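You operate a simulated robot arm through the tools that you are given. There is no shell and no other tool. Be economical: measure what you need, move in short steps, check, and stop when the job is done.

Carry out the task below with a simulated robot arm. There is one attempt and no reset: what you move stays moved.

## Task
Zero the width gauge, gauge the green strip, lay it in its cradle.
Fine: zero with the jaw shut; 25.0 mm is TRUE, less NARROW, more WIDE; the jaw ends open; the yellow strip stays.

The check looks at the end state, three seconds after you hand in, the way a careful person would. Anything else that was tipped, shoved, dropped, spilled or broken makes it a failure.

## Robot
A 7-joint arm with a two-finger parallel gripper, fixed in place. Base frame: the origin is at the foot of the arm, x ahead of it, y to its left, z up; the work surface is at about z = 20. Readings come in mm, degrees, newtons and seconds.
With the tool pointing down near the work surface it reaches from about 220 to 620 mm from the base axis. Its first joint turns from -66.0 to 66.0 degrees. Payload 2.6 kg.
The TCP is the grasp point between the finger pads, 30 mm short of the fingertips. In the tool frame z runs along the fingers and y along their closing line. The gripper opens to 94 mm. The fingers are 28 mm wide and 10 mm thick; the gripper's body (50 by 96 mm) begins 55 mm behind the TCP.
Orientation is that of the tool frame in the base frame, as a unit quaternion [w, x, y, z]. With the fingers straight down and closing along the base's y, the tool's x points along the base's -x, its y along +y and its z along -z.

## Interface
- The arm moves only by the tool apply_moves. Its argument "steps" is a list of rows, each a list of 3 entries, a list of its own where there are three numbers: the opening, from 0 (shut) to 1 (fully open), then the shift along the tool's x, y, z in mm, then the turn, a rotation vector about the tool's x, y, z in degrees. In form: [[claw, [tx, ty, tz], [rx, ry, rz]], ...]. A call has 1 to 10 rows; each row is the pose to reach, as a shift and turn from the pose commanded when the call began, along the tool's axes at that moment. A row lasts 0.2 s, in which the tool goes at most 50 mm and 8.6 degrees; a call with a longer step from one row to the next is refused whole, and so is a gripper value outside its range. A pose out of reach is approached as far as the arm can. The call stops where the force on the tool passes 90 N (or 10 N more than at its start, if that is more) or the arm is blocked; 0.2 s more then pass. The fingers move at their own pace (about 72 mm/s each) and stop on an object; they squeeze with about 33 N. The grip force told is the motor's: it shows also when the fingers shut on nothing. Time passes only in rows, and 0.2 s behind the last, so rows that repeat a pose let the fingers close. The reply holds the time, the measured pose of the TCP, the force on the tool along the base axes, the opening and the grip force, in the units named above and with some noise, and new pictures: "show" is both (left out), scene, wrist or none.
- Cameras (640 x 400 px; columns grow to the right, rows downward): "scene" is fixed at [46.7, 454.5, 571.7]; the picture's right is [-0.60, -0.80, 0.00], its down [-0.49, 0.36, -0.79] and it looks along [0.64, -0.47, -0.61] (base axes); focal length 288 px, centre (320, 200). "wrist" rides on the gripper at [-37, 0, -58] in the tool frame; the picture's right is [0.00, -1.00, 0.00], its down [0.97, 0.00, -0.24] and it looks along [0.24, 0.00, 0.97] (tool axes); focal length 218 px, centre (320, 200). There is no depth. A picture from a camera that has moved, and an enlarged one, comes with that camera's place and axes in the base frame and with its lens. The place of the scene camera against the robot may be out by one fixed shift of up to 18 mm in any direction.
- zoom(camera, box): a new picture of the part [left, top, right, bottom] of that camera's present view, enlarged. No time passes.
- finish_job(): hands the job in; it is judged then, once.

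Go step by step. Nothing tells you positions but the pictures and the camera data: compare them with the known pose of the tool, close in by small moves and look again before you grip or let go. The budget is 120 turns and 170 pictures, counting those below and the enlarged ones. Unless the task says otherwise, let go and move clear before handing in, and close with one line.

The tools are called after "Emit:" by a JSON object that holds its "op" and its "data". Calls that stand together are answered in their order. apply_moves: Moves the arm, as the interface text tells. Its arguments: {"type":"object","properties":{"steps":{"type":"array","items":{"type":"array"}},"show":{"type":"string","enum":["both","scene","wrist","none"]}},"required":["steps"]} The other tools are called the same way: zoom (camera, box) takes an enlarged picture of a part of a camera's view; finish_job () hands the job in.

At the start:

```text
time: 0.0
tcp_pos: [291.6, 212.7, 387.7]
ee_rot: [0.0, 0.0, 1.0, 0.0]
force: [-0.4, 0.4, -0.9]
grip_width: 93.9
gripper_force: 0.2
```

scene: 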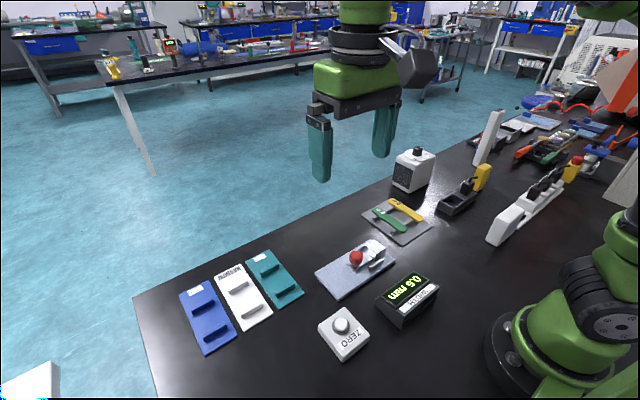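
wrist: 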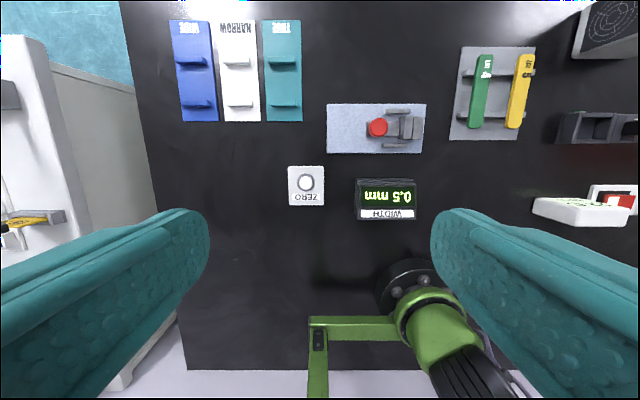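

I see the gauge with a display reading 0.5 mm, a ZERO button, three cradles and two strips. I'll enlarge the pictures for details first.

Emit:
{"op": "zoom", "data": {"camera": "wrist", "box": [280, 80, 440, 230]}}

Emit:
{"op": "zoom", "data": {"camera": "scene", "box": [300, 180, 460, 370]}}

Emit:
{"op": "zoom", "data": {"camera": "wrist", "box": [160, 10, 320, 130]}}

Emit:
{"op": "zoom", "data": {"camera": "wrist", "box": [430, 30, 560, 150]}}

```text
2.67 times, centred on (360, 155) of wrist
camera zoom: at [328.9, 213.7, 444.1], right [0.0, -1.0, 0.0], down [-0.97, 0.0, 0.24], along [-0.24, 0.0, -0.97], focal length 582 px, centre (213, 320)
```

zoom: 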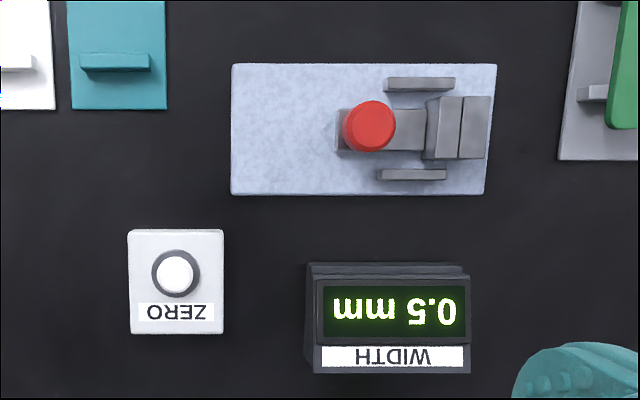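

```text
2.11 times, centred on (380, 275) of scene
camera zoom: at [46.7, 454.5, 571.7], right [-0.6, -0.8, 0.0], down [-0.49, 0.36, -0.79], along [0.64, -0.47, -0.61], focal length 606 px, centre (194, 42)
```

zoom: 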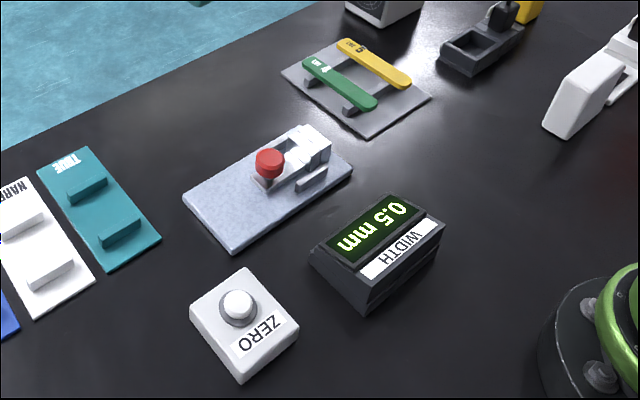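

```text
3.33 times, centred on (240, 70) of wrist
camera zoom: at [328.9, 213.7, 444.1], right [0.0, -1.0, 0.0], down [-0.97, 0.0, 0.24], along [-0.24, 0.0, -0.97], focal length 728 px, centre (587, 633)
```

zoom: 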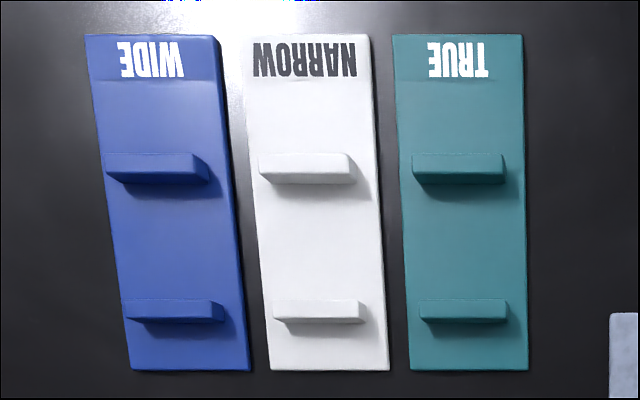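

```text
3.33 times, centred on (495, 90) of wrist
camera zoom: at [328.9, 213.7, 444.1], right [0.0, -1.0, 0.0], down [-0.97, 0.0, 0.24], along [-0.24, 0.0, -0.97], focal length 728 px, centre (-263, 567)
```

zoom: 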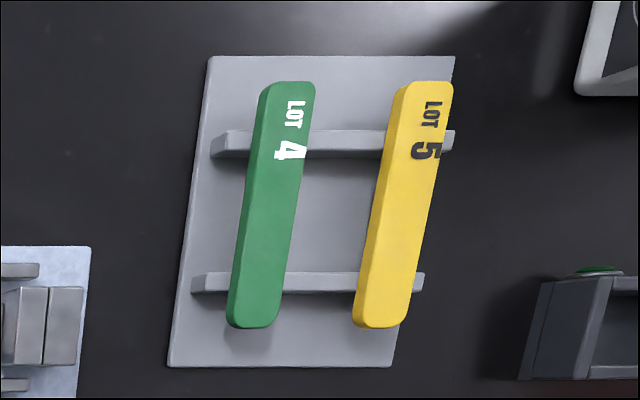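

Everything appears aligned with the base axes. The gauge plate spans roughly x 316–401 and y 26–201, with the anvil at the -y end and the red knob near (359, 118). I'll go above it for a closer look.

Emit:
{"op": "apply_moves", "data": {"steps": [[1, [-13, -22, 28], [0, 0, 0]], [1, [-26, -45, 55], [0, 0, 0]], [1, [-40, -68, 83], [0, 0, 0]], [1, [-53, -90, 110], [0, 0, 0]], [1, [-66, -113, 138], [0, 0, 0]], [1, [-66, -113, 138], [0, 0, 0]]], "show": "both"}}

```text
time: 1.4
tcp_pos: [357.4, 98.2, 247.0]
ee_rot: [0.0, 0.0, 1.0, 0.0]
force: [-0.4, 0.5, -0.3]
grip_width: 93.8
gripper_force: 0.0
camera wrist: at [394.3, 99.5, 304.1], right [0.0, -1.0, 0.0], down [-0.97, 0.0, 0.24], along [-0.24, 0.0, -0.97], focal length 218 px, centre (320, 200)
```

scene: 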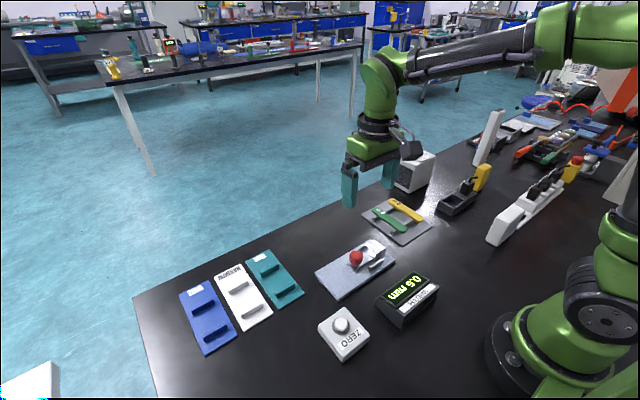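
wrist: 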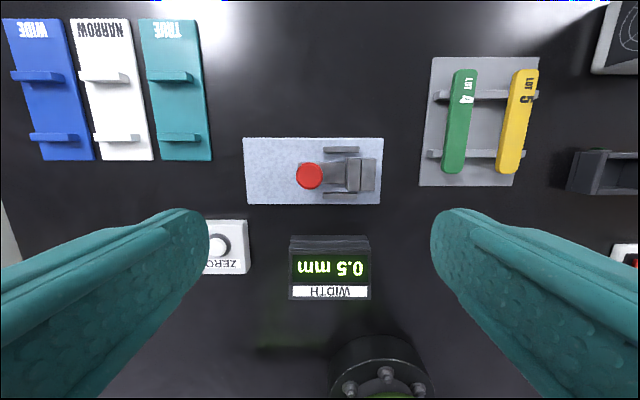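

Emit:
{"op": "zoom", "data": {"camera": "wrist", "box": [230, 120, 400, 220]}}

Emit:
{"op": "zoom", "data": {"camera": "scene", "box": [300, 220, 410, 310]}}

Emit:
{"op": "zoom", "data": {"camera": "wrist", "box": [410, 40, 550, 200]}}

```text
3.76 times, centred on (315, 170) of wrist
camera zoom: at [394.3, 99.5, 304.1], right [0.0, -1.0, 0.0], down [-0.97, 0.0, 0.24], along [-0.24, 0.0, -0.97], focal length 822 px, centre (339, 313)
```

zoom: 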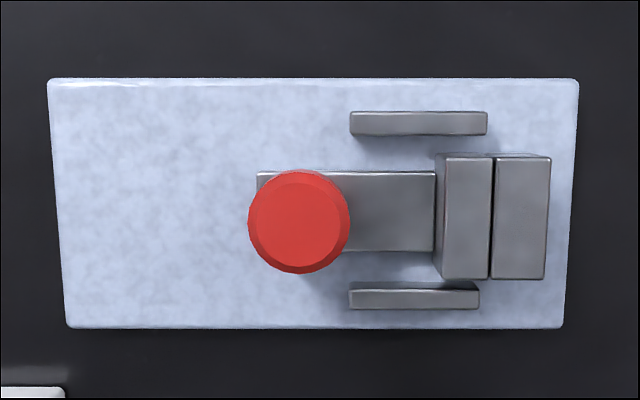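

```text
4.44 times, centred on (355, 265) of scene
camera zoom: at [46.7, 454.5, 571.7], right [-0.6, -0.8, 0.0], down [-0.49, 0.36, -0.79], along [0.64, -0.47, -0.61], focal length 1279 px, centre (164, -89)
```

zoom: 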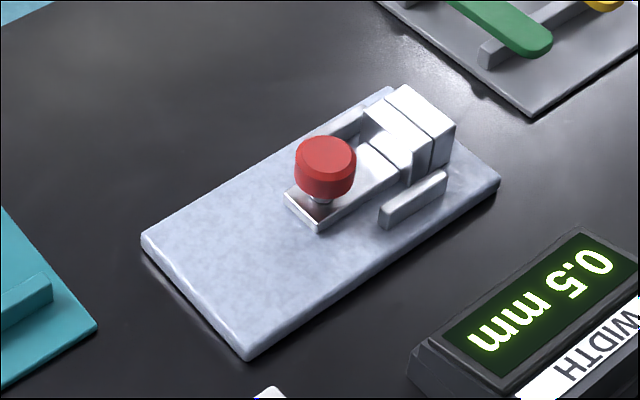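

```text
2.50 times, centred on (480, 120) of wrist
camera zoom: at [394.3, 99.5, 304.1], right [0.0, -1.0, 0.0], down [-0.97, 0.0, 0.24], along [-0.24, 0.0, -0.97], focal length 546 px, centre (-80, 400)
```

zoom: 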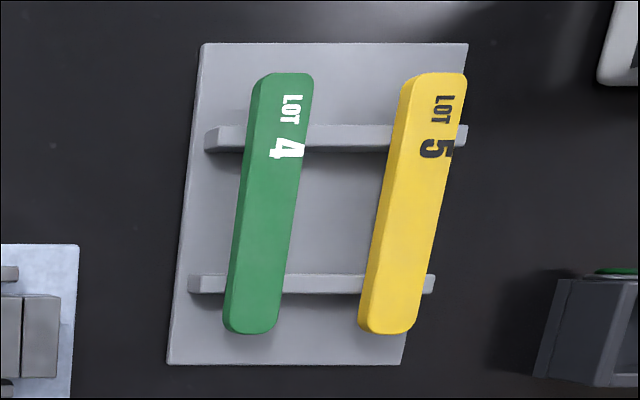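

The jaw looks all but shut, and the knob is about 30 mm wide, centred near (360, 111). I'll come down above it with the claw half closed.

Emit:
{"op": "apply_moves", "data": {"steps": [[0.53, [-1, 6, 45], [0, 0, 0]], [0.53, [-2.5, 12, 90], [0, 0, 0]], [0.53, [-2.5, 12, 125], [0, 0, 0]], [0.53, [-2.5, 12, 135], [0, 0, 0]], [0.53, [-2.5, 12, 135], [0, 0, 0]]]}}

```text
time: 2.6
tcp_pos: [358.9, 113.0, 113.4]
ee_rot: [0.0, 0.0, 1.0, 0.0]
force: [0.4, -0.1, 0.1]
grip_width: 49.8
gripper_force: 0.0
camera wrist: at [396.0, 113.3, 170.7], right [0.0, -1.0, 0.0], down [-0.97, 0.0, 0.24], along [-0.24, 0.0, -0.97], focal length 218 px, centre (320, 200)
```

scene: 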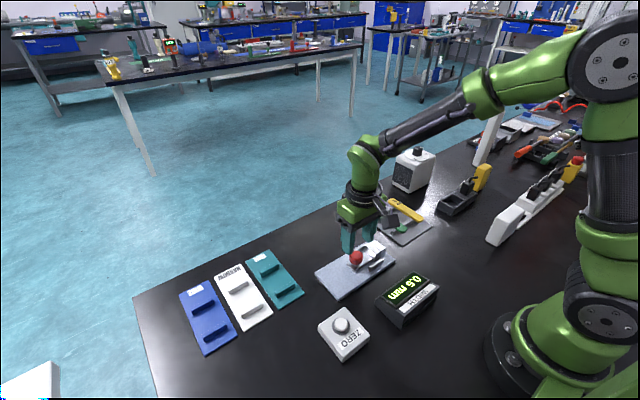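
wrist: 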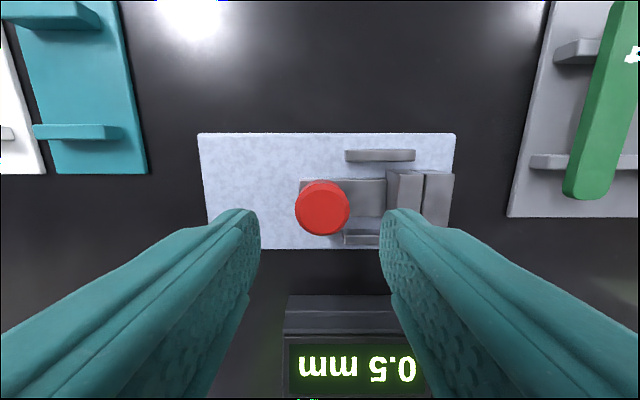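

Knob centre is about (362, 112), its top at z≈59. I'll lower the fingertips to z≈44 around it and grip.

Emit:
{"op": "apply_moves", "data": {"steps": [[0.53, [-3, -1, 20], [0, 0, 0]], [0.53, [-3, -1, 40], [0, 0, 0]], [0.25, [-3, -1, 40], [0, 0, 0]], [0.25, [-3, -1, 40], [0, 0, 0]], [0.25, [-3, -1, 40], [0, 0, 0]]]}}

```text
time: 3.8
tcp_pos: [364.1, 111.2, 74.7]
ee_rot: [0.0, 0.0, 1.0, 0.0]
force: [1.2, -1.7, 1.0]
grip_width: 31.3
gripper_force: 45.0
camera wrist: at [400.8, 113.2, 132.3], right [0.0, -1.0, 0.0], down [-0.97, 0.0, 0.24], along [-0.24, 0.0, -0.97], focal length 218 px, centre (320, 200)
```

scene: 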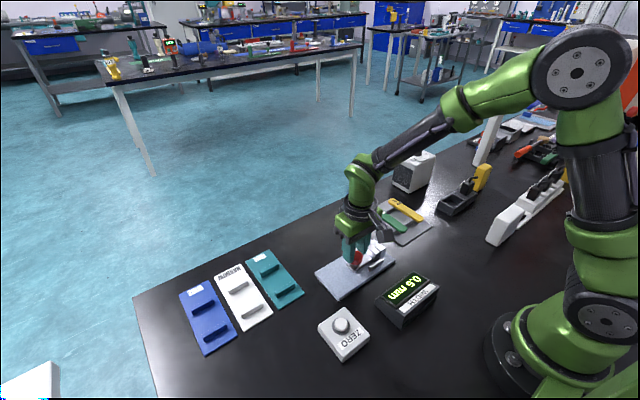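
wrist: 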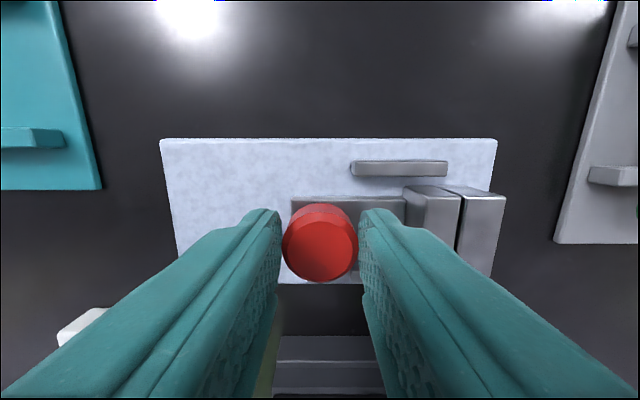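

The knob is gripped. I'll push it gently toward the anvil and read the display.

Emit:
{"op": "apply_moves", "data": {"steps": [[0.25, [0, -1, 0], [0, 0, 0]], [0.25, [0, -2, 0], [0, 0, 0]], [0.25, [0, -3, 0], [0, 0, 0]], [0.25, [0, -3, 0], [0, 0, 0]]], "show": "scene"}}

Emit:
{"op": "zoom", "data": {"camera": "scene", "box": [340, 225, 450, 325]}}

Emit:
{"op": "zoom", "data": {"camera": "wrist", "box": [340, 130, 520, 260]}}

```text
time: 4.8
tcp_pos: [364.2, 111.8, 75.7]
ee_rot: [0.001, -0.001, 1.0, 0.001]
force: [-2.3, 14.6, 13.1]
grip_width: 31.2
gripper_force: 44.9
```

scene: 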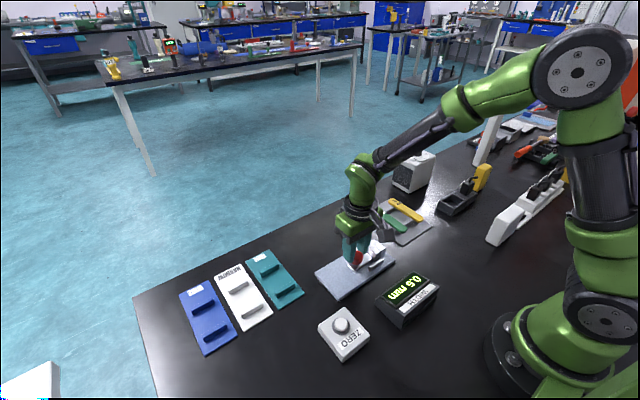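

```text
4.00 times, centred on (395, 275) of scene
camera zoom: at [46.6, 454.5, 571.8], right [-0.6, -0.8, 0.0], down [-0.49, 0.36, -0.79], along [0.64, -0.47, -0.61], focal length 1151 px, centre (20, -100)
```

zoom: 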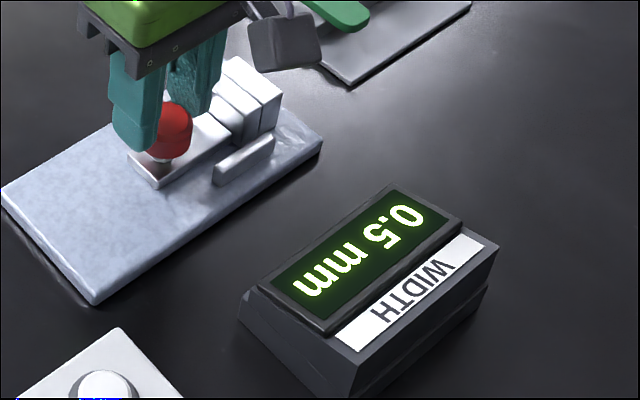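

```text
3.08 times, centred on (430, 195) of wrist
camera zoom: at [400.7, 111.7, 132.3], right [0.0, -1.0, 0.0], down [-0.97, 0.0, 0.24], along [-0.24, 0.0, -0.97], focal length 672 px, centre (-18, 215)
```

zoom: 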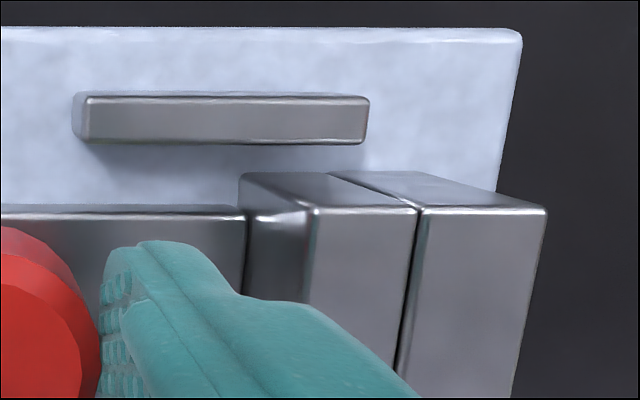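

The jaw is shut against the anvil and still reads 0.5, so that is the zero error. I'll release the knob and rise, leaving the jaw shut.

Emit:
{"op": "apply_moves", "data": {"steps": [[0.25, [0, 2, 0], [0, 0, 0]], [0.53, [0, 2, 0], [0, 0, 0]], [0.53, [0, 2, 0], [0, 0, 0]], [0.53, [0, 2, -45], [0, 0, 0]], [0.53, [20, 32, -80], [0, 0, 0]], [0.2, [45, 60, -80], [0, 0, 0]], [0, [70, 85, -80], [0, 0, 0]], [0, [70, 85, -80], [0, 0, 0]]]}}

Emit:
{"op": "zoom", "data": {"camera": "scene", "box": [300, 225, 450, 375]}}

```text
refused: row 5 steps farther than a row can; nothing moved
```

```text
2.67 times, centred on (375, 300) of scene
camera zoom: at [46.6, 454.5, 571.8], right [-0.6, -0.8, 0.0], down [-0.49, 0.36, -0.79], along [0.64, -0.47, -0.61], focal length 768 px, centre (173, -67)
```

zoom: 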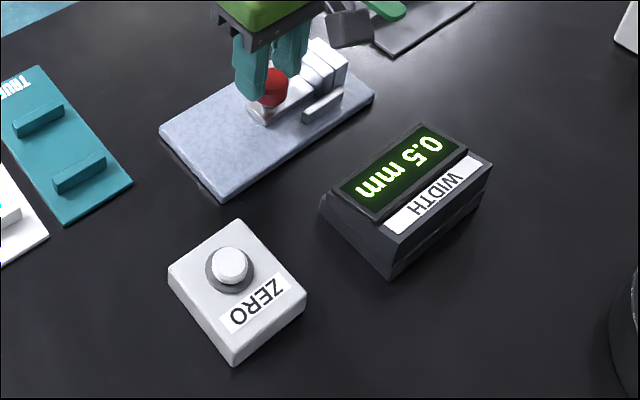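

Retrying with shorter steps: release, rise, and head over to the ZERO button near (264, 239) with the claw shut.

Emit:
{"op": "apply_moves", "data": {"steps": [[0.25, [0, 2, 0], [0, 0, 0]], [0.53, [0, 2, 0], [0, 0, 0]], [0.53, [0, 2, 0], [0, 0, 0]], [0.53, [0, 2, -45], [0, 0, 0]], [0.53, [0, 5, -80], [0, 0, 0]], [0.3, [25, 35, -80], [0, 0, 0]], [0, [50, 65, -80], [0, 0, 0]], [0, [75, 95, -80], [0, 0, 0]], [0, [100, 127, -80], [0, 0, 0]], [0, [100, 127, -80], [0, 0, 0]]]}}

Emit:
{"op": "zoom", "data": {"camera": "scene", "box": [300, 225, 450, 375]}}

```text
time: 7.0
tcp_pos: [263.0, 235.9, 155.6]
ee_rot: [0.0, 0.0, 1.0, 0.0]
force: [0.3, -0.8, 1.0]
grip_width: 0.1
gripper_force: 32.9
camera wrist: at [300.6, 236.3, 212.8], right [0.0, -1.0, 0.0], down [-0.97, 0.0, 0.24], along [-0.24, 0.0, -0.97], focal length 218 px, centre (320, 200)
```

scene: 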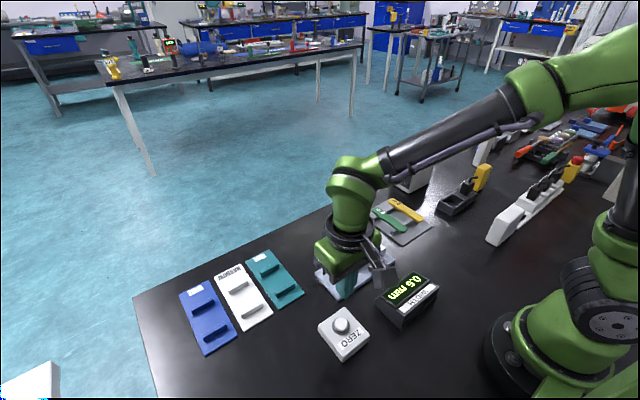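
wrist: 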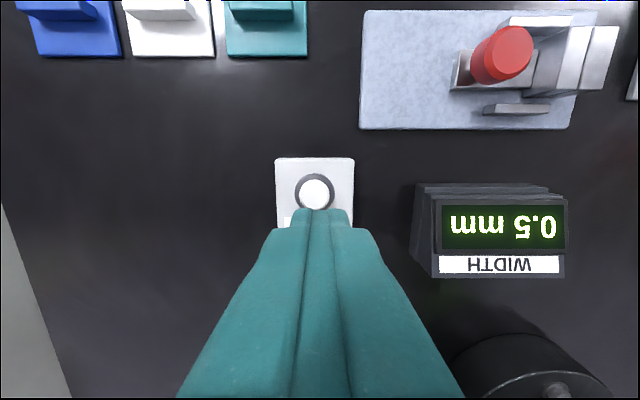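

```text
2.67 times, centred on (375, 300) of scene
camera zoom: at [46.7, 454.5, 571.7], right [-0.6, -0.8, 0.0], down [-0.49, 0.36, -0.79], along [0.64, -0.47, -0.61], focal length 768 px, centre (173, -67)
```

zoom: 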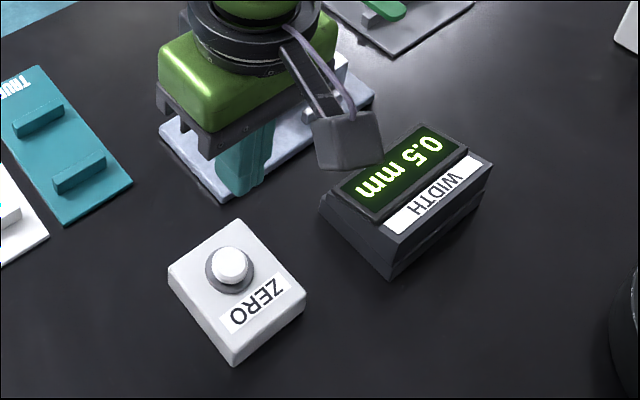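

The button is centred near (264.5, 240.5), top z≈43–45. I'll align and come down with the closed fingertips in small steps.

Emit:
{"op": "apply_moves", "data": {"steps": [[0, [-1, 4, 40], [0, 0, 0]], [0, [-1, 4, 66], [0, 0, 0]], [0, [-1, 4, 70], [0, 0, 0]], [0, [-1, 4, 73], [0, 0, 0]], [0, [-1, 4, 73], [0, 0, 0]]]}}

Emit:
{"op": "zoom", "data": {"camera": "scene", "box": [290, 245, 440, 375]}}

```text
time: 8.2
tcp_pos: [265.0, 238.4, 81.7]
ee_rot: [0.0, 0.0, 1.0, 0.001]
force: [-0.7, -0.1, -0.1]
grip_width: 0.0
gripper_force: 33.0
camera wrist: at [302.2, 239.3, 138.9], right [0.0, -1.0, 0.0], down [-0.97, 0.0, 0.24], along [-0.24, 0.0, -0.97], focal length 218 px, centre (320, 200)
```

scene: 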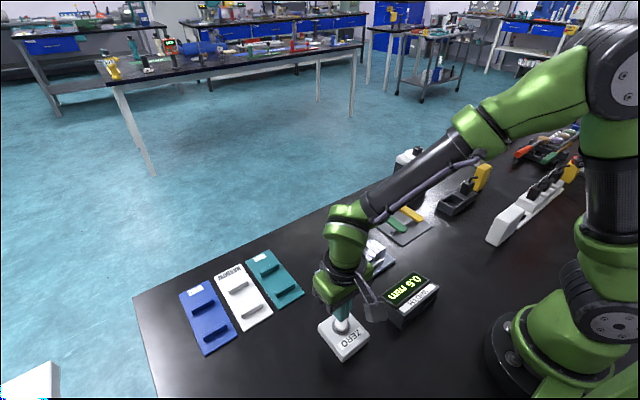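
wrist: 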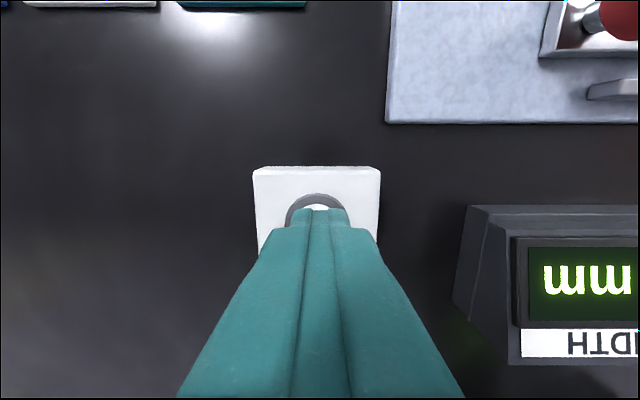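

```text
3.08 times, centred on (365, 310) of scene
camera zoom: at [46.7, 454.5, 571.7], right [-0.6, -0.8, 0.0], down [-0.49, 0.36, -0.79], along [0.64, -0.47, -0.61], focal length 886 px, centre (182, -138)
```

zoom: 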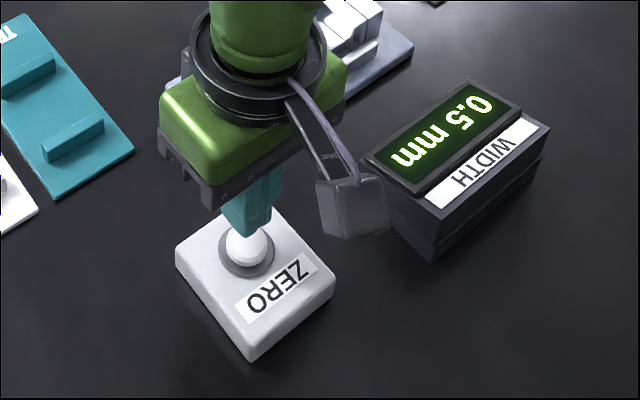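

Aligned. Press down in 2 mm steps and watch the display.

Emit:
{"op": "apply_moves", "data": {"steps": [[0, [-1, 1, 3], [0, 0, 0]], [0, [-1, 1, 5], [0, 0, 0]], [0, [-1, 1, 7], [0, 0, 0]], [0, [-1, 1, 9], [0, 0, 0]], [0, [-1, 1, 9], [0, 0, 0]]], "show": "none"}}

Emit:
{"op": "zoom", "data": {"camera": "scene", "box": [290, 245, 440, 375]}}

```text
time: 9.4
tcp_pos: [266.5, 240.8, 74.2]
ee_rot: [0.001, -0.001, 1.0, 0.0]
force: [-0.2, 0.0, 1.1]
grip_width: 0.1
gripper_force: 33.0
```

```text
3.08 times, centred on (365, 310) of scene
camera zoom: at [46.7, 454.5, 571.7], right [-0.6, -0.8, 0.0], down [-0.49, 0.36, -0.79], along [0.64, -0.47, -0.61], focal length 886 px, centre (182, -138)
```

zoom: 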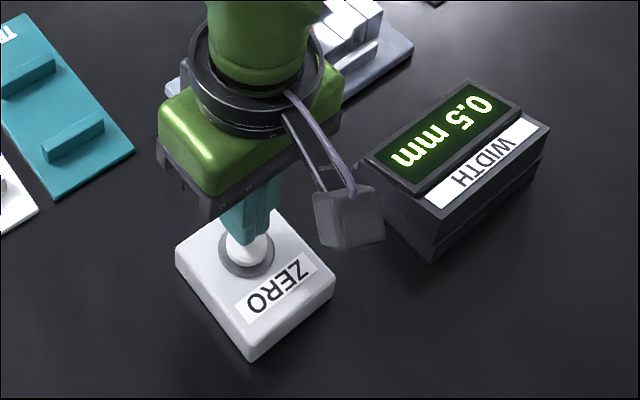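

Emit:
{"op": "apply_moves", "data": {"steps": [[0, [2, 0, 2], [0, 0, 0]], [0, [2, 0, 4], [0, 0, 0]], [0, [2, 0, 6], [0, 0, 0]], [0, [2, 0, 6], [0, 0, 0]]], "show": "none"}}

Emit:
{"op": "zoom", "data": {"camera": "scene", "box": [290, 245, 440, 375]}}

```text
time: 10.4
tcp_pos: [264.0, 239.5, 66.6]
ee_rot: [0.0, 0.0, 1.0, 0.0]
force: [0.2, 0.8, -0.1]
grip_width: 0.1
gripper_force: 32.8
```

```text
3.08 times, centred on (365, 310) of scene
camera zoom: at [46.7, 454.5, 571.7], right [-0.6, -0.8, 0.0], down [-0.49, 0.36, -0.79], along [0.64, -0.47, -0.61], focal length 886 px, centre (182, -138)
```

zoom: 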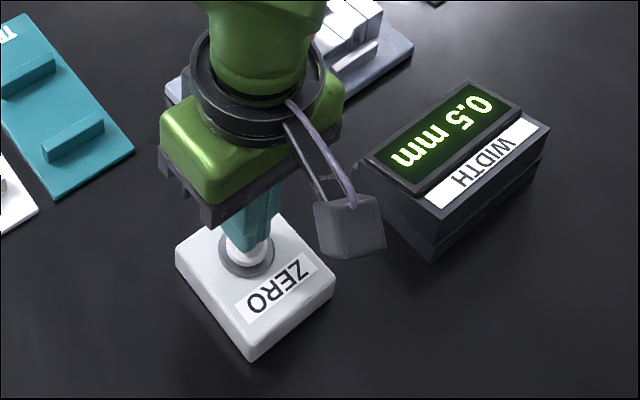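

No contact yet; continue down in small steps.

Emit:
{"op": "apply_moves", "data": {"steps": [[0, [0, 0, 1.5], [0, 0, 0]], [0, [0, 0, 3], [0, 0, 0]], [0, [0, 0, 4.5], [0, 0, 0]], [0, [0, 0, 4.5], [0, 0, 0]]], "show": "none"}}

Emit:
{"op": "zoom", "data": {"camera": "scene", "box": [290, 245, 440, 375]}}

```text
time: 11.4
tcp_pos: [264.5, 238.5, 59.8]
ee_rot: [0.0, -0.001, 1.0, 0.0]
force: [-0.3, 3.7, 3.4]
grip_width: 0.2
gripper_force: 32.6
```

```text
3.08 times, centred on (365, 310) of scene
camera zoom: at [46.7, 454.5, 571.8], right [-0.6, -0.8, 0.0], down [-0.49, 0.36, -0.79], along [0.64, -0.47, -0.61], focal length 886 px, centre (182, -138)
```

zoom: 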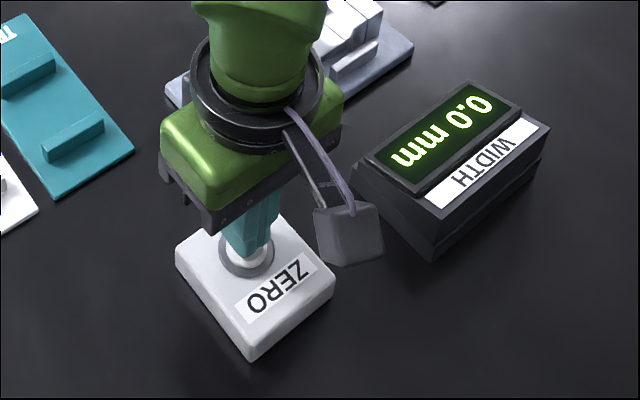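

Display reads 0.0. Now rise and return above the knob to slide the jaw open.

Emit:
{"op": "apply_moves", "data": {"steps": [[0, [0, 0, -45], [0, 0, 0]], [0, [0, 0, -80], [0, 0, 0]], [0.3, [-25, -32, -80], [0, 0, 0]], [0.53, [-50, -64, -80], [0, 0, 0]], [0.53, [-75, -96, -80], [0, 0, 0]], [0.53, [-99, -127, -80], [0, 0, 0]], [0.53, [-99, -127, -45], [0, 0, 0]], [0.53, [-99, -127, -45], [0, 0, 0]]]}}

Emit:
{"op": "zoom", "data": {"camera": "scene", "box": [310, 215, 450, 315]}}

```text
time: 13.2
tcp_pos: [362.6, 115.2, 105.8]
ee_rot: [0.0, -0.001, 1.0, 0.0]
force: [-0.6, 0.0, 0.2]
grip_width: 49.8
gripper_force: 0.0
camera wrist: at [400.3, 116.8, 163.3], right [0.0, -1.0, 0.0], down [-0.97, 0.0, 0.24], along [-0.24, 0.0, -0.97], focal length 218 px, centre (320, 200)
```

scene: 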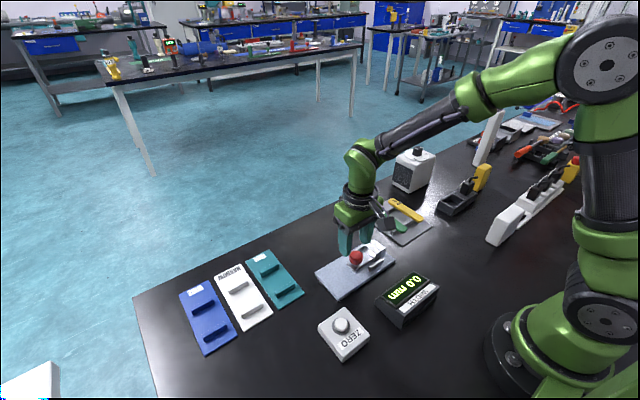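
wrist: 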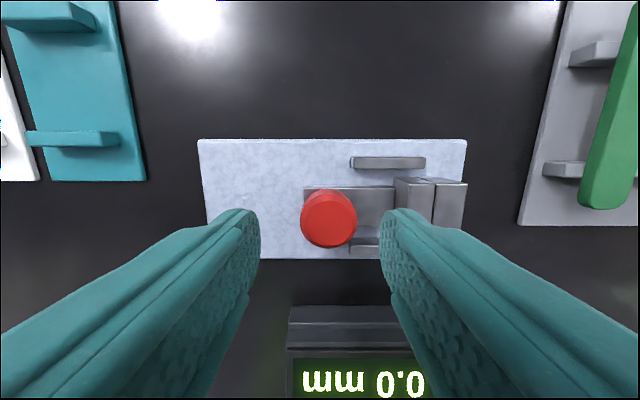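

```text
4.00 times, centred on (380, 265) of scene
camera zoom: at [46.7, 454.5, 571.7], right [-0.6, -0.8, 0.0], down [-0.49, 0.36, -0.79], along [0.64, -0.47, -0.61], focal length 1151 px, centre (80, -60)
```

zoom: 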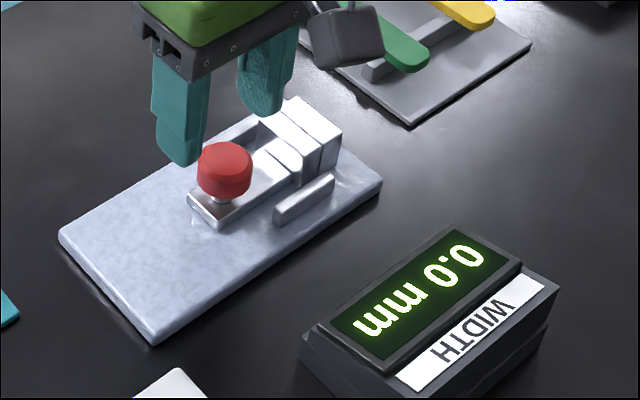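

Zero holds at 0.0. Grip the knob again and slide it 50 mm in +y.

Emit:
{"op": "apply_moves", "data": {"steps": [[0.53, [0, -3, 17], [0, 0, 0]], [0.53, [0, -3, 32], [0, 0, 0]], [0.25, [0, -3, 32], [0, 0, 0]], [0.25, [0, -3, 32], [0, 0, 0]], [0.25, [0, 2, 32], [0, 0, 0]], [0.25, [0, 12, 32], [0, 0, 0]], [0.25, [0, 22, 32], [0, 0, 0]], [0.25, [0, 32, 32], [0, 0, 0]], [0.25, [0, 42, 32], [0, 0, 0]], [0.25, [0, 47, 32], [0, 0, 0]]]}}

Emit:
{"op": "zoom", "data": {"camera": "scene", "box": [310, 215, 450, 315]}}

```text
time: 15.4
tcp_pos: [362.7, 161.3, 74.9]
ee_rot: [-0.001, -0.001, 1.0, 0.001]
force: [9.5, 1.2, -25.6]
grip_width: 31.5
gripper_force: 44.7
camera wrist: at [399.5, 161.8, 132.5], right [0.0, -1.0, 0.0], down [-0.97, 0.0, 0.24], along [-0.24, 0.0, -0.97], focal length 218 px, centre (320, 200)
```

scene: 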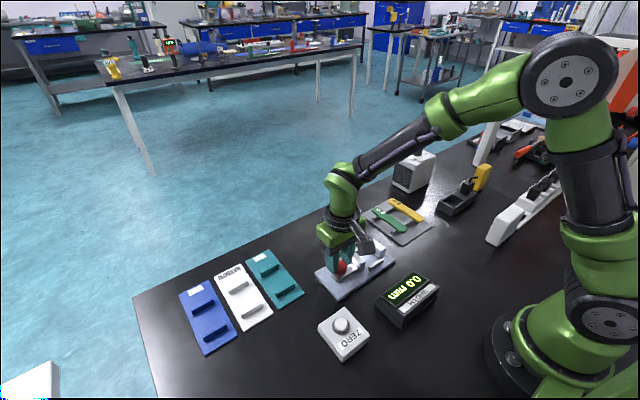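
wrist: 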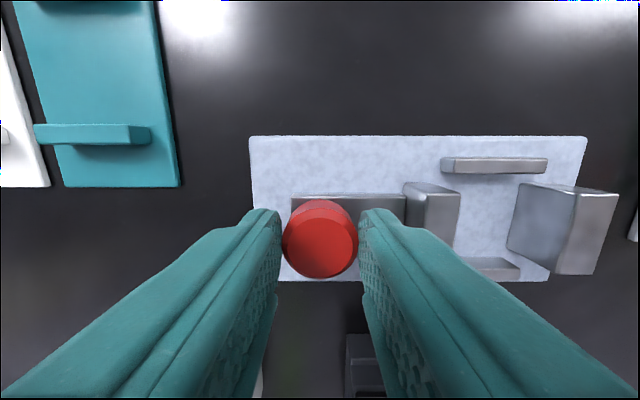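

```text
4.00 times, centred on (380, 265) of scene
camera zoom: at [46.8, 454.6, 571.7], right [-0.6, -0.8, 0.0], down [-0.49, 0.36, -0.79], along [0.64, -0.47, -0.61], focal length 1151 px, centre (80, -60)
```

zoom: 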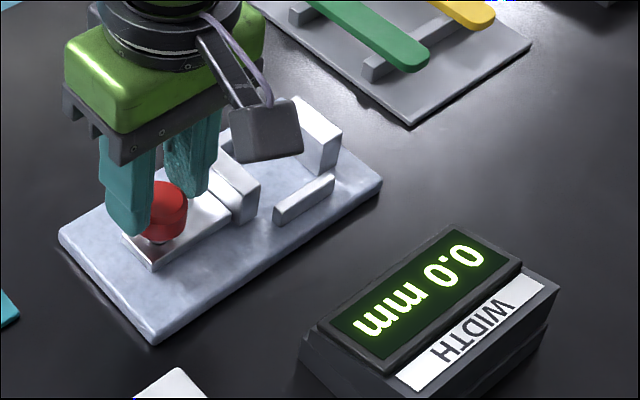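

The jaw slides well; I'll pull it another 12 mm for finger clearance, then release and rise.

Emit:
{"op": "apply_moves", "data": {"steps": [[0.25, [0, 6, 0], [0, 0, 0]], [0.25, [0, 12, 0], [0, 0, 0]], [0.25, [0, 12, 0], [0, 0, 0]], [0.53, [0, 12, 0], [0, 0, 0]], [0.53, [0, 12, 0], [0, 0, 0]], [0.53, [0, 12, -40], [0, 0, 0]], [0.53, [0, 12, -80], [0, 0, 0]], [0.53, [0, -25, -100], [0, 0, 0]], [0.53, [0, -65, -120], [0, 0, 0]], [0.53, [0, -65, -120], [0, 0, 0]]]}}

Emit:
{"op": "zoom", "data": {"camera": "scene", "box": [310, 215, 450, 315]}}

Emit:
{"op": "zoom", "data": {"camera": "wrist", "box": [220, 100, 420, 230]}}

```text
time: 17.6
tcp_pos: [364.2, 93.6, 194.9]
ee_rot: [0.0, 0.0, 1.0, 0.0]
force: [1.1, 0.3, -0.9]
grip_width: 49.7
gripper_force: 0.0
camera wrist: at [402.6, 94.4, 251.9], right [0.0, -1.0, 0.0], down [-0.97, 0.0, 0.24], along [-0.24, 0.0, -0.97], focal length 218 px, centre (320, 200)
```

scene: 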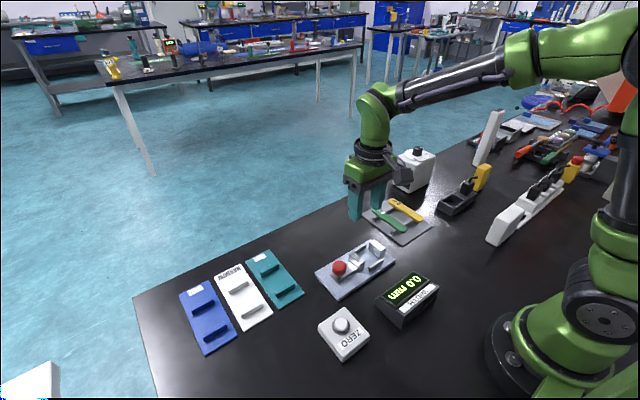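
wrist: 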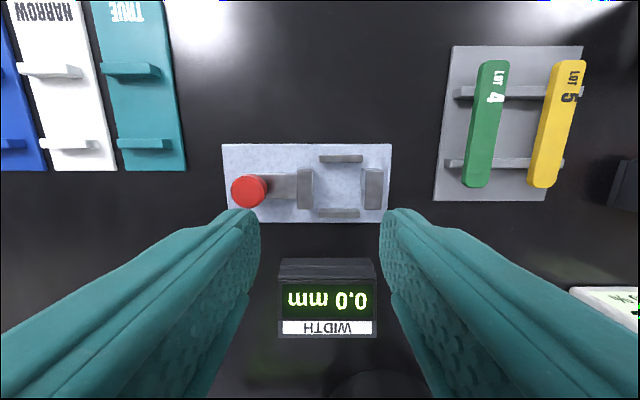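

```text
4.00 times, centred on (380, 265) of scene
camera zoom: at [46.7, 454.5, 571.7], right [-0.6, -0.8, 0.0], down [-0.49, 0.36, -0.79], along [0.64, -0.47, -0.61], focal length 1151 px, centre (80, -60)
```

zoom: 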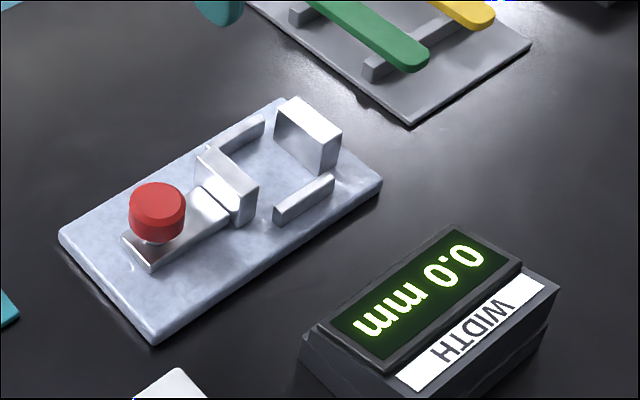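

```text
3.08 times, centred on (320, 165) of wrist
camera zoom: at [402.6, 94.4, 251.9], right [0.0, -1.0, 0.0], down [-0.97, 0.0, 0.24], along [-0.24, 0.0, -0.97], focal length 672 px, centre (320, 308)
```

zoom: 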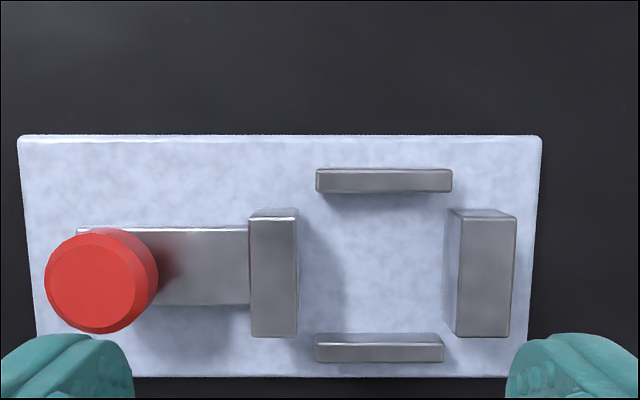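

The jaw stands about 50 mm open (face y≈101, anvil face y≈51). Next I'll look at the green strip from straight above.

Emit:
{"op": "apply_moves", "data": {"steps": [[0.53, [-5, -40, 0], [0, 0, 0]], [0.53, [-10, -80, 0], [0, 0, 0]], [0.53, [-15, -120, 0], [0, 0, 0]], [0.53, [-21, -149, 0], [0, 0, 0]], [0.53, [-21, -149, 30], [0, 0, 0]], [0.53, [-21, -149, 30], [0, 0, 0]]], "show": "wrist"}}

Emit:
{"op": "zoom", "data": {"camera": "wrist", "box": [210, 40, 450, 230]}}

Emit:
{"op": "zoom", "data": {"camera": "scene", "box": [350, 180, 460, 260]}}

```text
time: 19.0
tcp_pos: [382.5, -57.8, 166.0]
ee_rot: [0.0, 0.001, 1.0, 0.001]
force: [1.5, 0.8, -0.9]
grip_width: 49.5
gripper_force: 0.1
camera wrist: at [418.7, -56.9, 222.7], right [0.0, -1.0, 0.0], down [-0.97, 0.0, 0.24], along [-0.24, 0.0, -0.97], focal length 218 px, centre (320, 200)
```

wrist: 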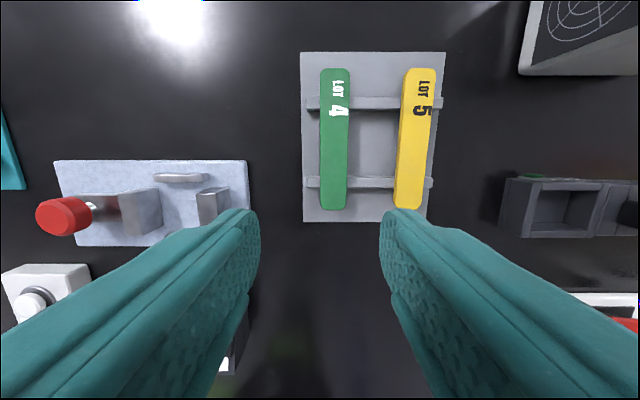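

```text
2.11 times, centred on (330, 135) of wrist
camera zoom: at [418.7, -56.9, 222.7], right [0.0, -1.0, 0.0], down [-0.97, 0.0, 0.24], along [-0.24, 0.0, -0.97], focal length 460 px, centre (299, 337)
```

zoom: 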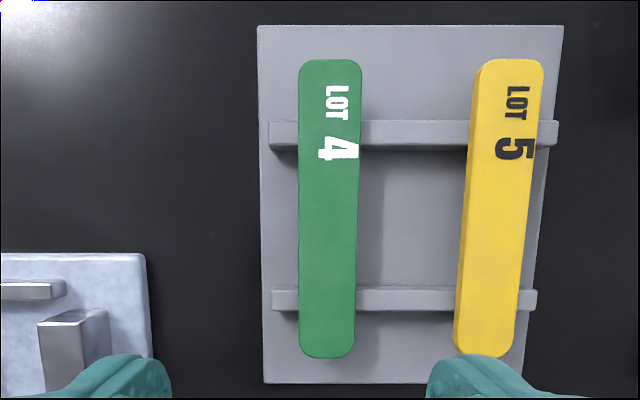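

```text
5.00 times, centred on (405, 220) of scene
camera zoom: at [46.7, 454.5, 571.7], right [-0.6, -0.8, 0.0], down [-0.49, 0.36, -0.79], along [0.64, -0.47, -0.61], focal length 1439 px, centre (-105, 100)
```

zoom: 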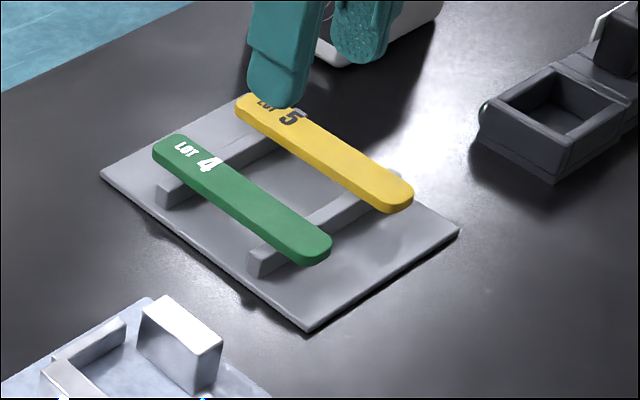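

The green strip lies along x at y≈-68, spanning x≈365–476, with its near end overhanging the bar. I'll grip that near-end overhang so the fingers clear the gauge jaws, and descend to look.

Emit:
{"op": "apply_moves", "data": {"steps": [[0.5, [4, -11, 30], [0, 0, 0]], [0.5, [4, -11, 60], [0, 0, 0]], [0.5, [4, -11, 85], [0, 0, 0]], [0.5, [4, -11, 85], [0, 0, 0]]]}}

Emit:
{"op": "zoom", "data": {"camera": "scene", "box": [350, 180, 460, 260]}}

```text
time: 20.0
tcp_pos: [378.3, -68.6, 79.3]
ee_rot: [0.001, 0.0, 1.0, 0.0]
force: [-0.4, -0.2, -1.1]
grip_width: 47.3
gripper_force: 0.1
camera wrist: at [415.2, -67.9, 136.7], right [0.0, -1.0, 0.0], down [-0.97, 0.0, 0.24], along [-0.24, 0.0, -0.97], focal length 218 px, centre (320, 200)
```

scene: 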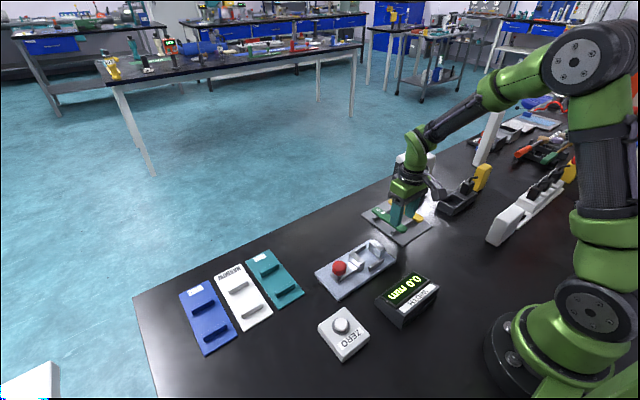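
wrist: 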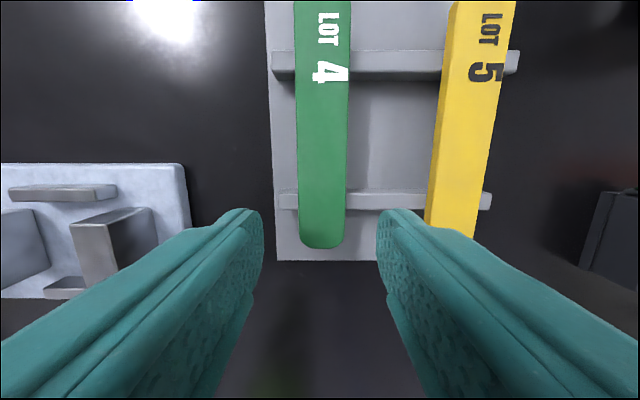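

```text
5.00 times, centred on (405, 220) of scene
camera zoom: at [46.7, 454.5, 571.7], right [-0.6, -0.8, 0.0], down [-0.49, 0.36, -0.79], along [0.64, -0.47, -0.61], focal length 1439 px, centre (-105, 100)
```

zoom: 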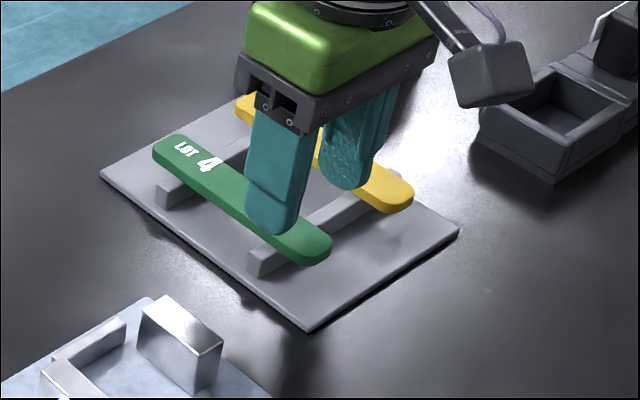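

Aligned over the near end. Down another 13 mm, then check.

Emit:
{"op": "apply_moves", "data": {"steps": [[0.5, [1, 0, 5], [0, 0, 0]], [0.5, [1, 0, 10], [0, 0, 0]], [0.5, [1, 0, 14], [0, 0, 0]], [0.5, [1, 0, 14], [0, 0, 0]]], "show": "wrist"}}

Emit:
{"op": "zoom", "data": {"camera": "scene", "box": [370, 190, 450, 250]}}

```text
time: 21.0
tcp_pos: [378.8, -65.7, 65.3]
ee_rot: [0.001, 0.0, 1.0, 0.0]
force: [0.0, 0.4, 0.0]
grip_width: 47.2
gripper_force: 0.1
camera wrist: at [415.3, -65.2, 122.8], right [0.0, -1.0, 0.0], down [-0.97, 0.0, 0.24], along [-0.24, 0.0, -0.97], focal length 218 px, centre (320, 200)
```

wrist: 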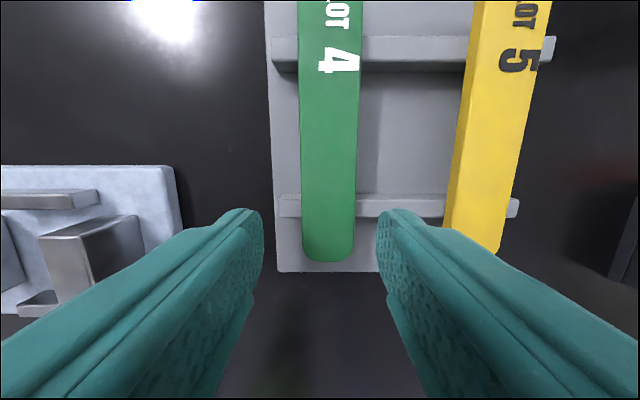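

```text
6.67 times, centred on (410, 220) of scene
camera zoom: at [46.7, 454.5, 571.7], right [-0.6, -0.8, 0.0], down [-0.49, 0.36, -0.79], along [0.64, -0.47, -0.61], focal length 1919 px, centre (-280, 67)
```

zoom: 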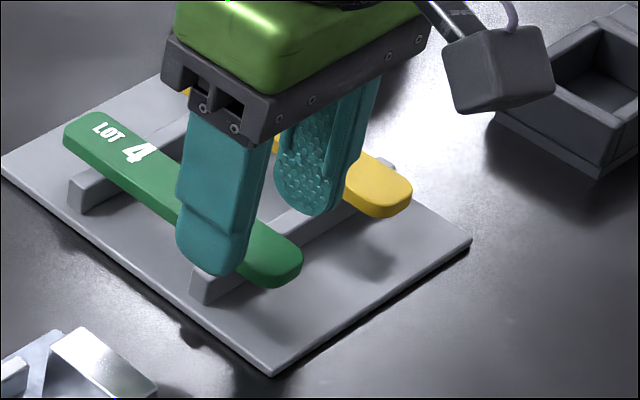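

The pose drifted about 3 mm in y, and the fingers need to be a bit nearer to miss the bar. Correct both and lower 8 mm.

Emit:
{"op": "apply_moves", "data": {"steps": [[0.5, [6, -3, 0], [0, 0, 0]], [0.5, [6, -3, 4], [0, 0, 0]], [0.5, [6, -3, 8], [0, 0, 0]], [0.5, [6, -3, 8], [0, 0, 0]]], "show": "wrist"}}

Emit:
{"op": "zoom", "data": {"camera": "scene", "box": [370, 190, 450, 250]}}

```text
time: 22.0
tcp_pos: [372.7, -68.8, 57.2]
ee_rot: [0.0, 0.0, 1.0, 0.0]
force: [0.3, -0.2, -0.6]
grip_width: 46.6
gripper_force: 0.0
camera wrist: at [409.1, -68.1, 114.9], right [0.0, -1.0, 0.0], down [-0.97, 0.0, 0.24], along [-0.24, 0.0, -0.97], focal length 218 px, centre (320, 200)
```

wrist: 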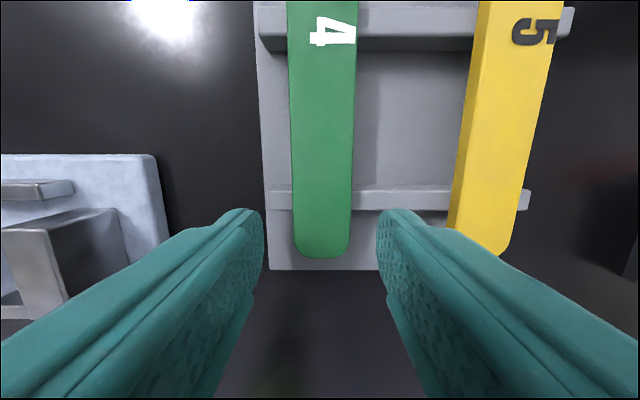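

```text
6.67 times, centred on (410, 220) of scene
camera zoom: at [46.7, 454.5, 571.7], right [-0.6, -0.8, 0.0], down [-0.49, 0.36, -0.79], along [0.64, -0.47, -0.61], focal length 1919 px, centre (-280, 67)
```

zoom: 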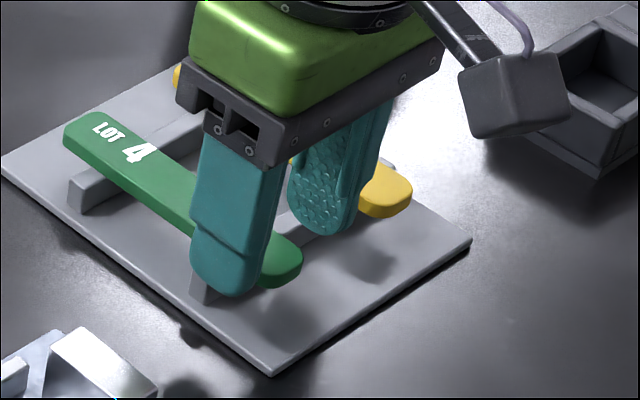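

Good straddle. Another 2 mm down, then close on the strip.

Emit:
{"op": "apply_moves", "data": {"steps": [[0.5, [0, 0, 2], [0, 0, 0]], [0.35, [0, 0, 2], [0, 0, 0]], [0.15, [0, 0, 2], [0, 0, 0]], [0.15, [0, 0, 2], [0, 0, 0]], [0.15, [0, 0, 2], [0, 0, 0]]], "show": "wrist"}}

Emit:
{"op": "zoom", "data": {"camera": "scene", "box": [370, 190, 450, 250]}}

```text
time: 23.2
tcp_pos: [374.0, -69.0, 54.5]
ee_rot: [0.0, 0.0, 1.0, 0.0]
force: [0.5, 0.8, 0.1]
grip_width: 23.9
gripper_force: 32.7
camera wrist: at [409.3, -68.0, 112.2], right [0.0, -1.0, 0.0], down [-0.97, 0.0, 0.24], along [-0.24, 0.0, -0.97], focal length 218 px, centre (320, 200)
```

wrist: 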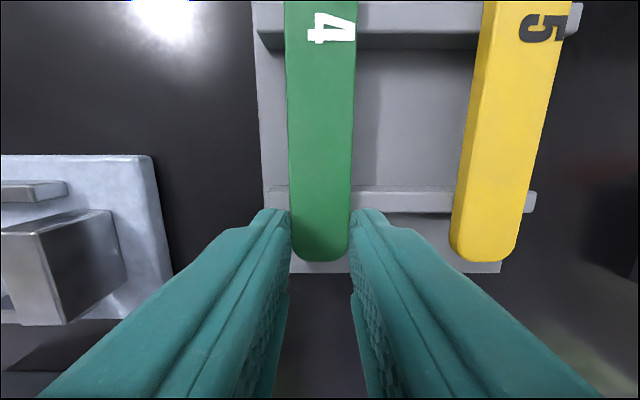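

```text
6.67 times, centred on (410, 220) of scene
camera zoom: at [46.7, 454.5, 571.7], right [-0.6, -0.8, 0.0], down [-0.49, 0.36, -0.79], along [0.64, -0.47, -0.61], focal length 1919 px, centre (-280, 67)
```

zoom: 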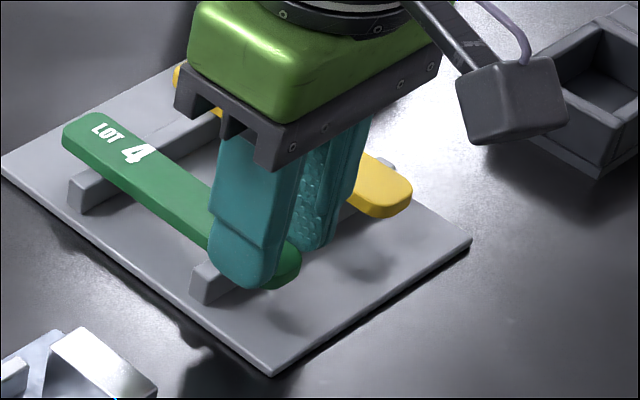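

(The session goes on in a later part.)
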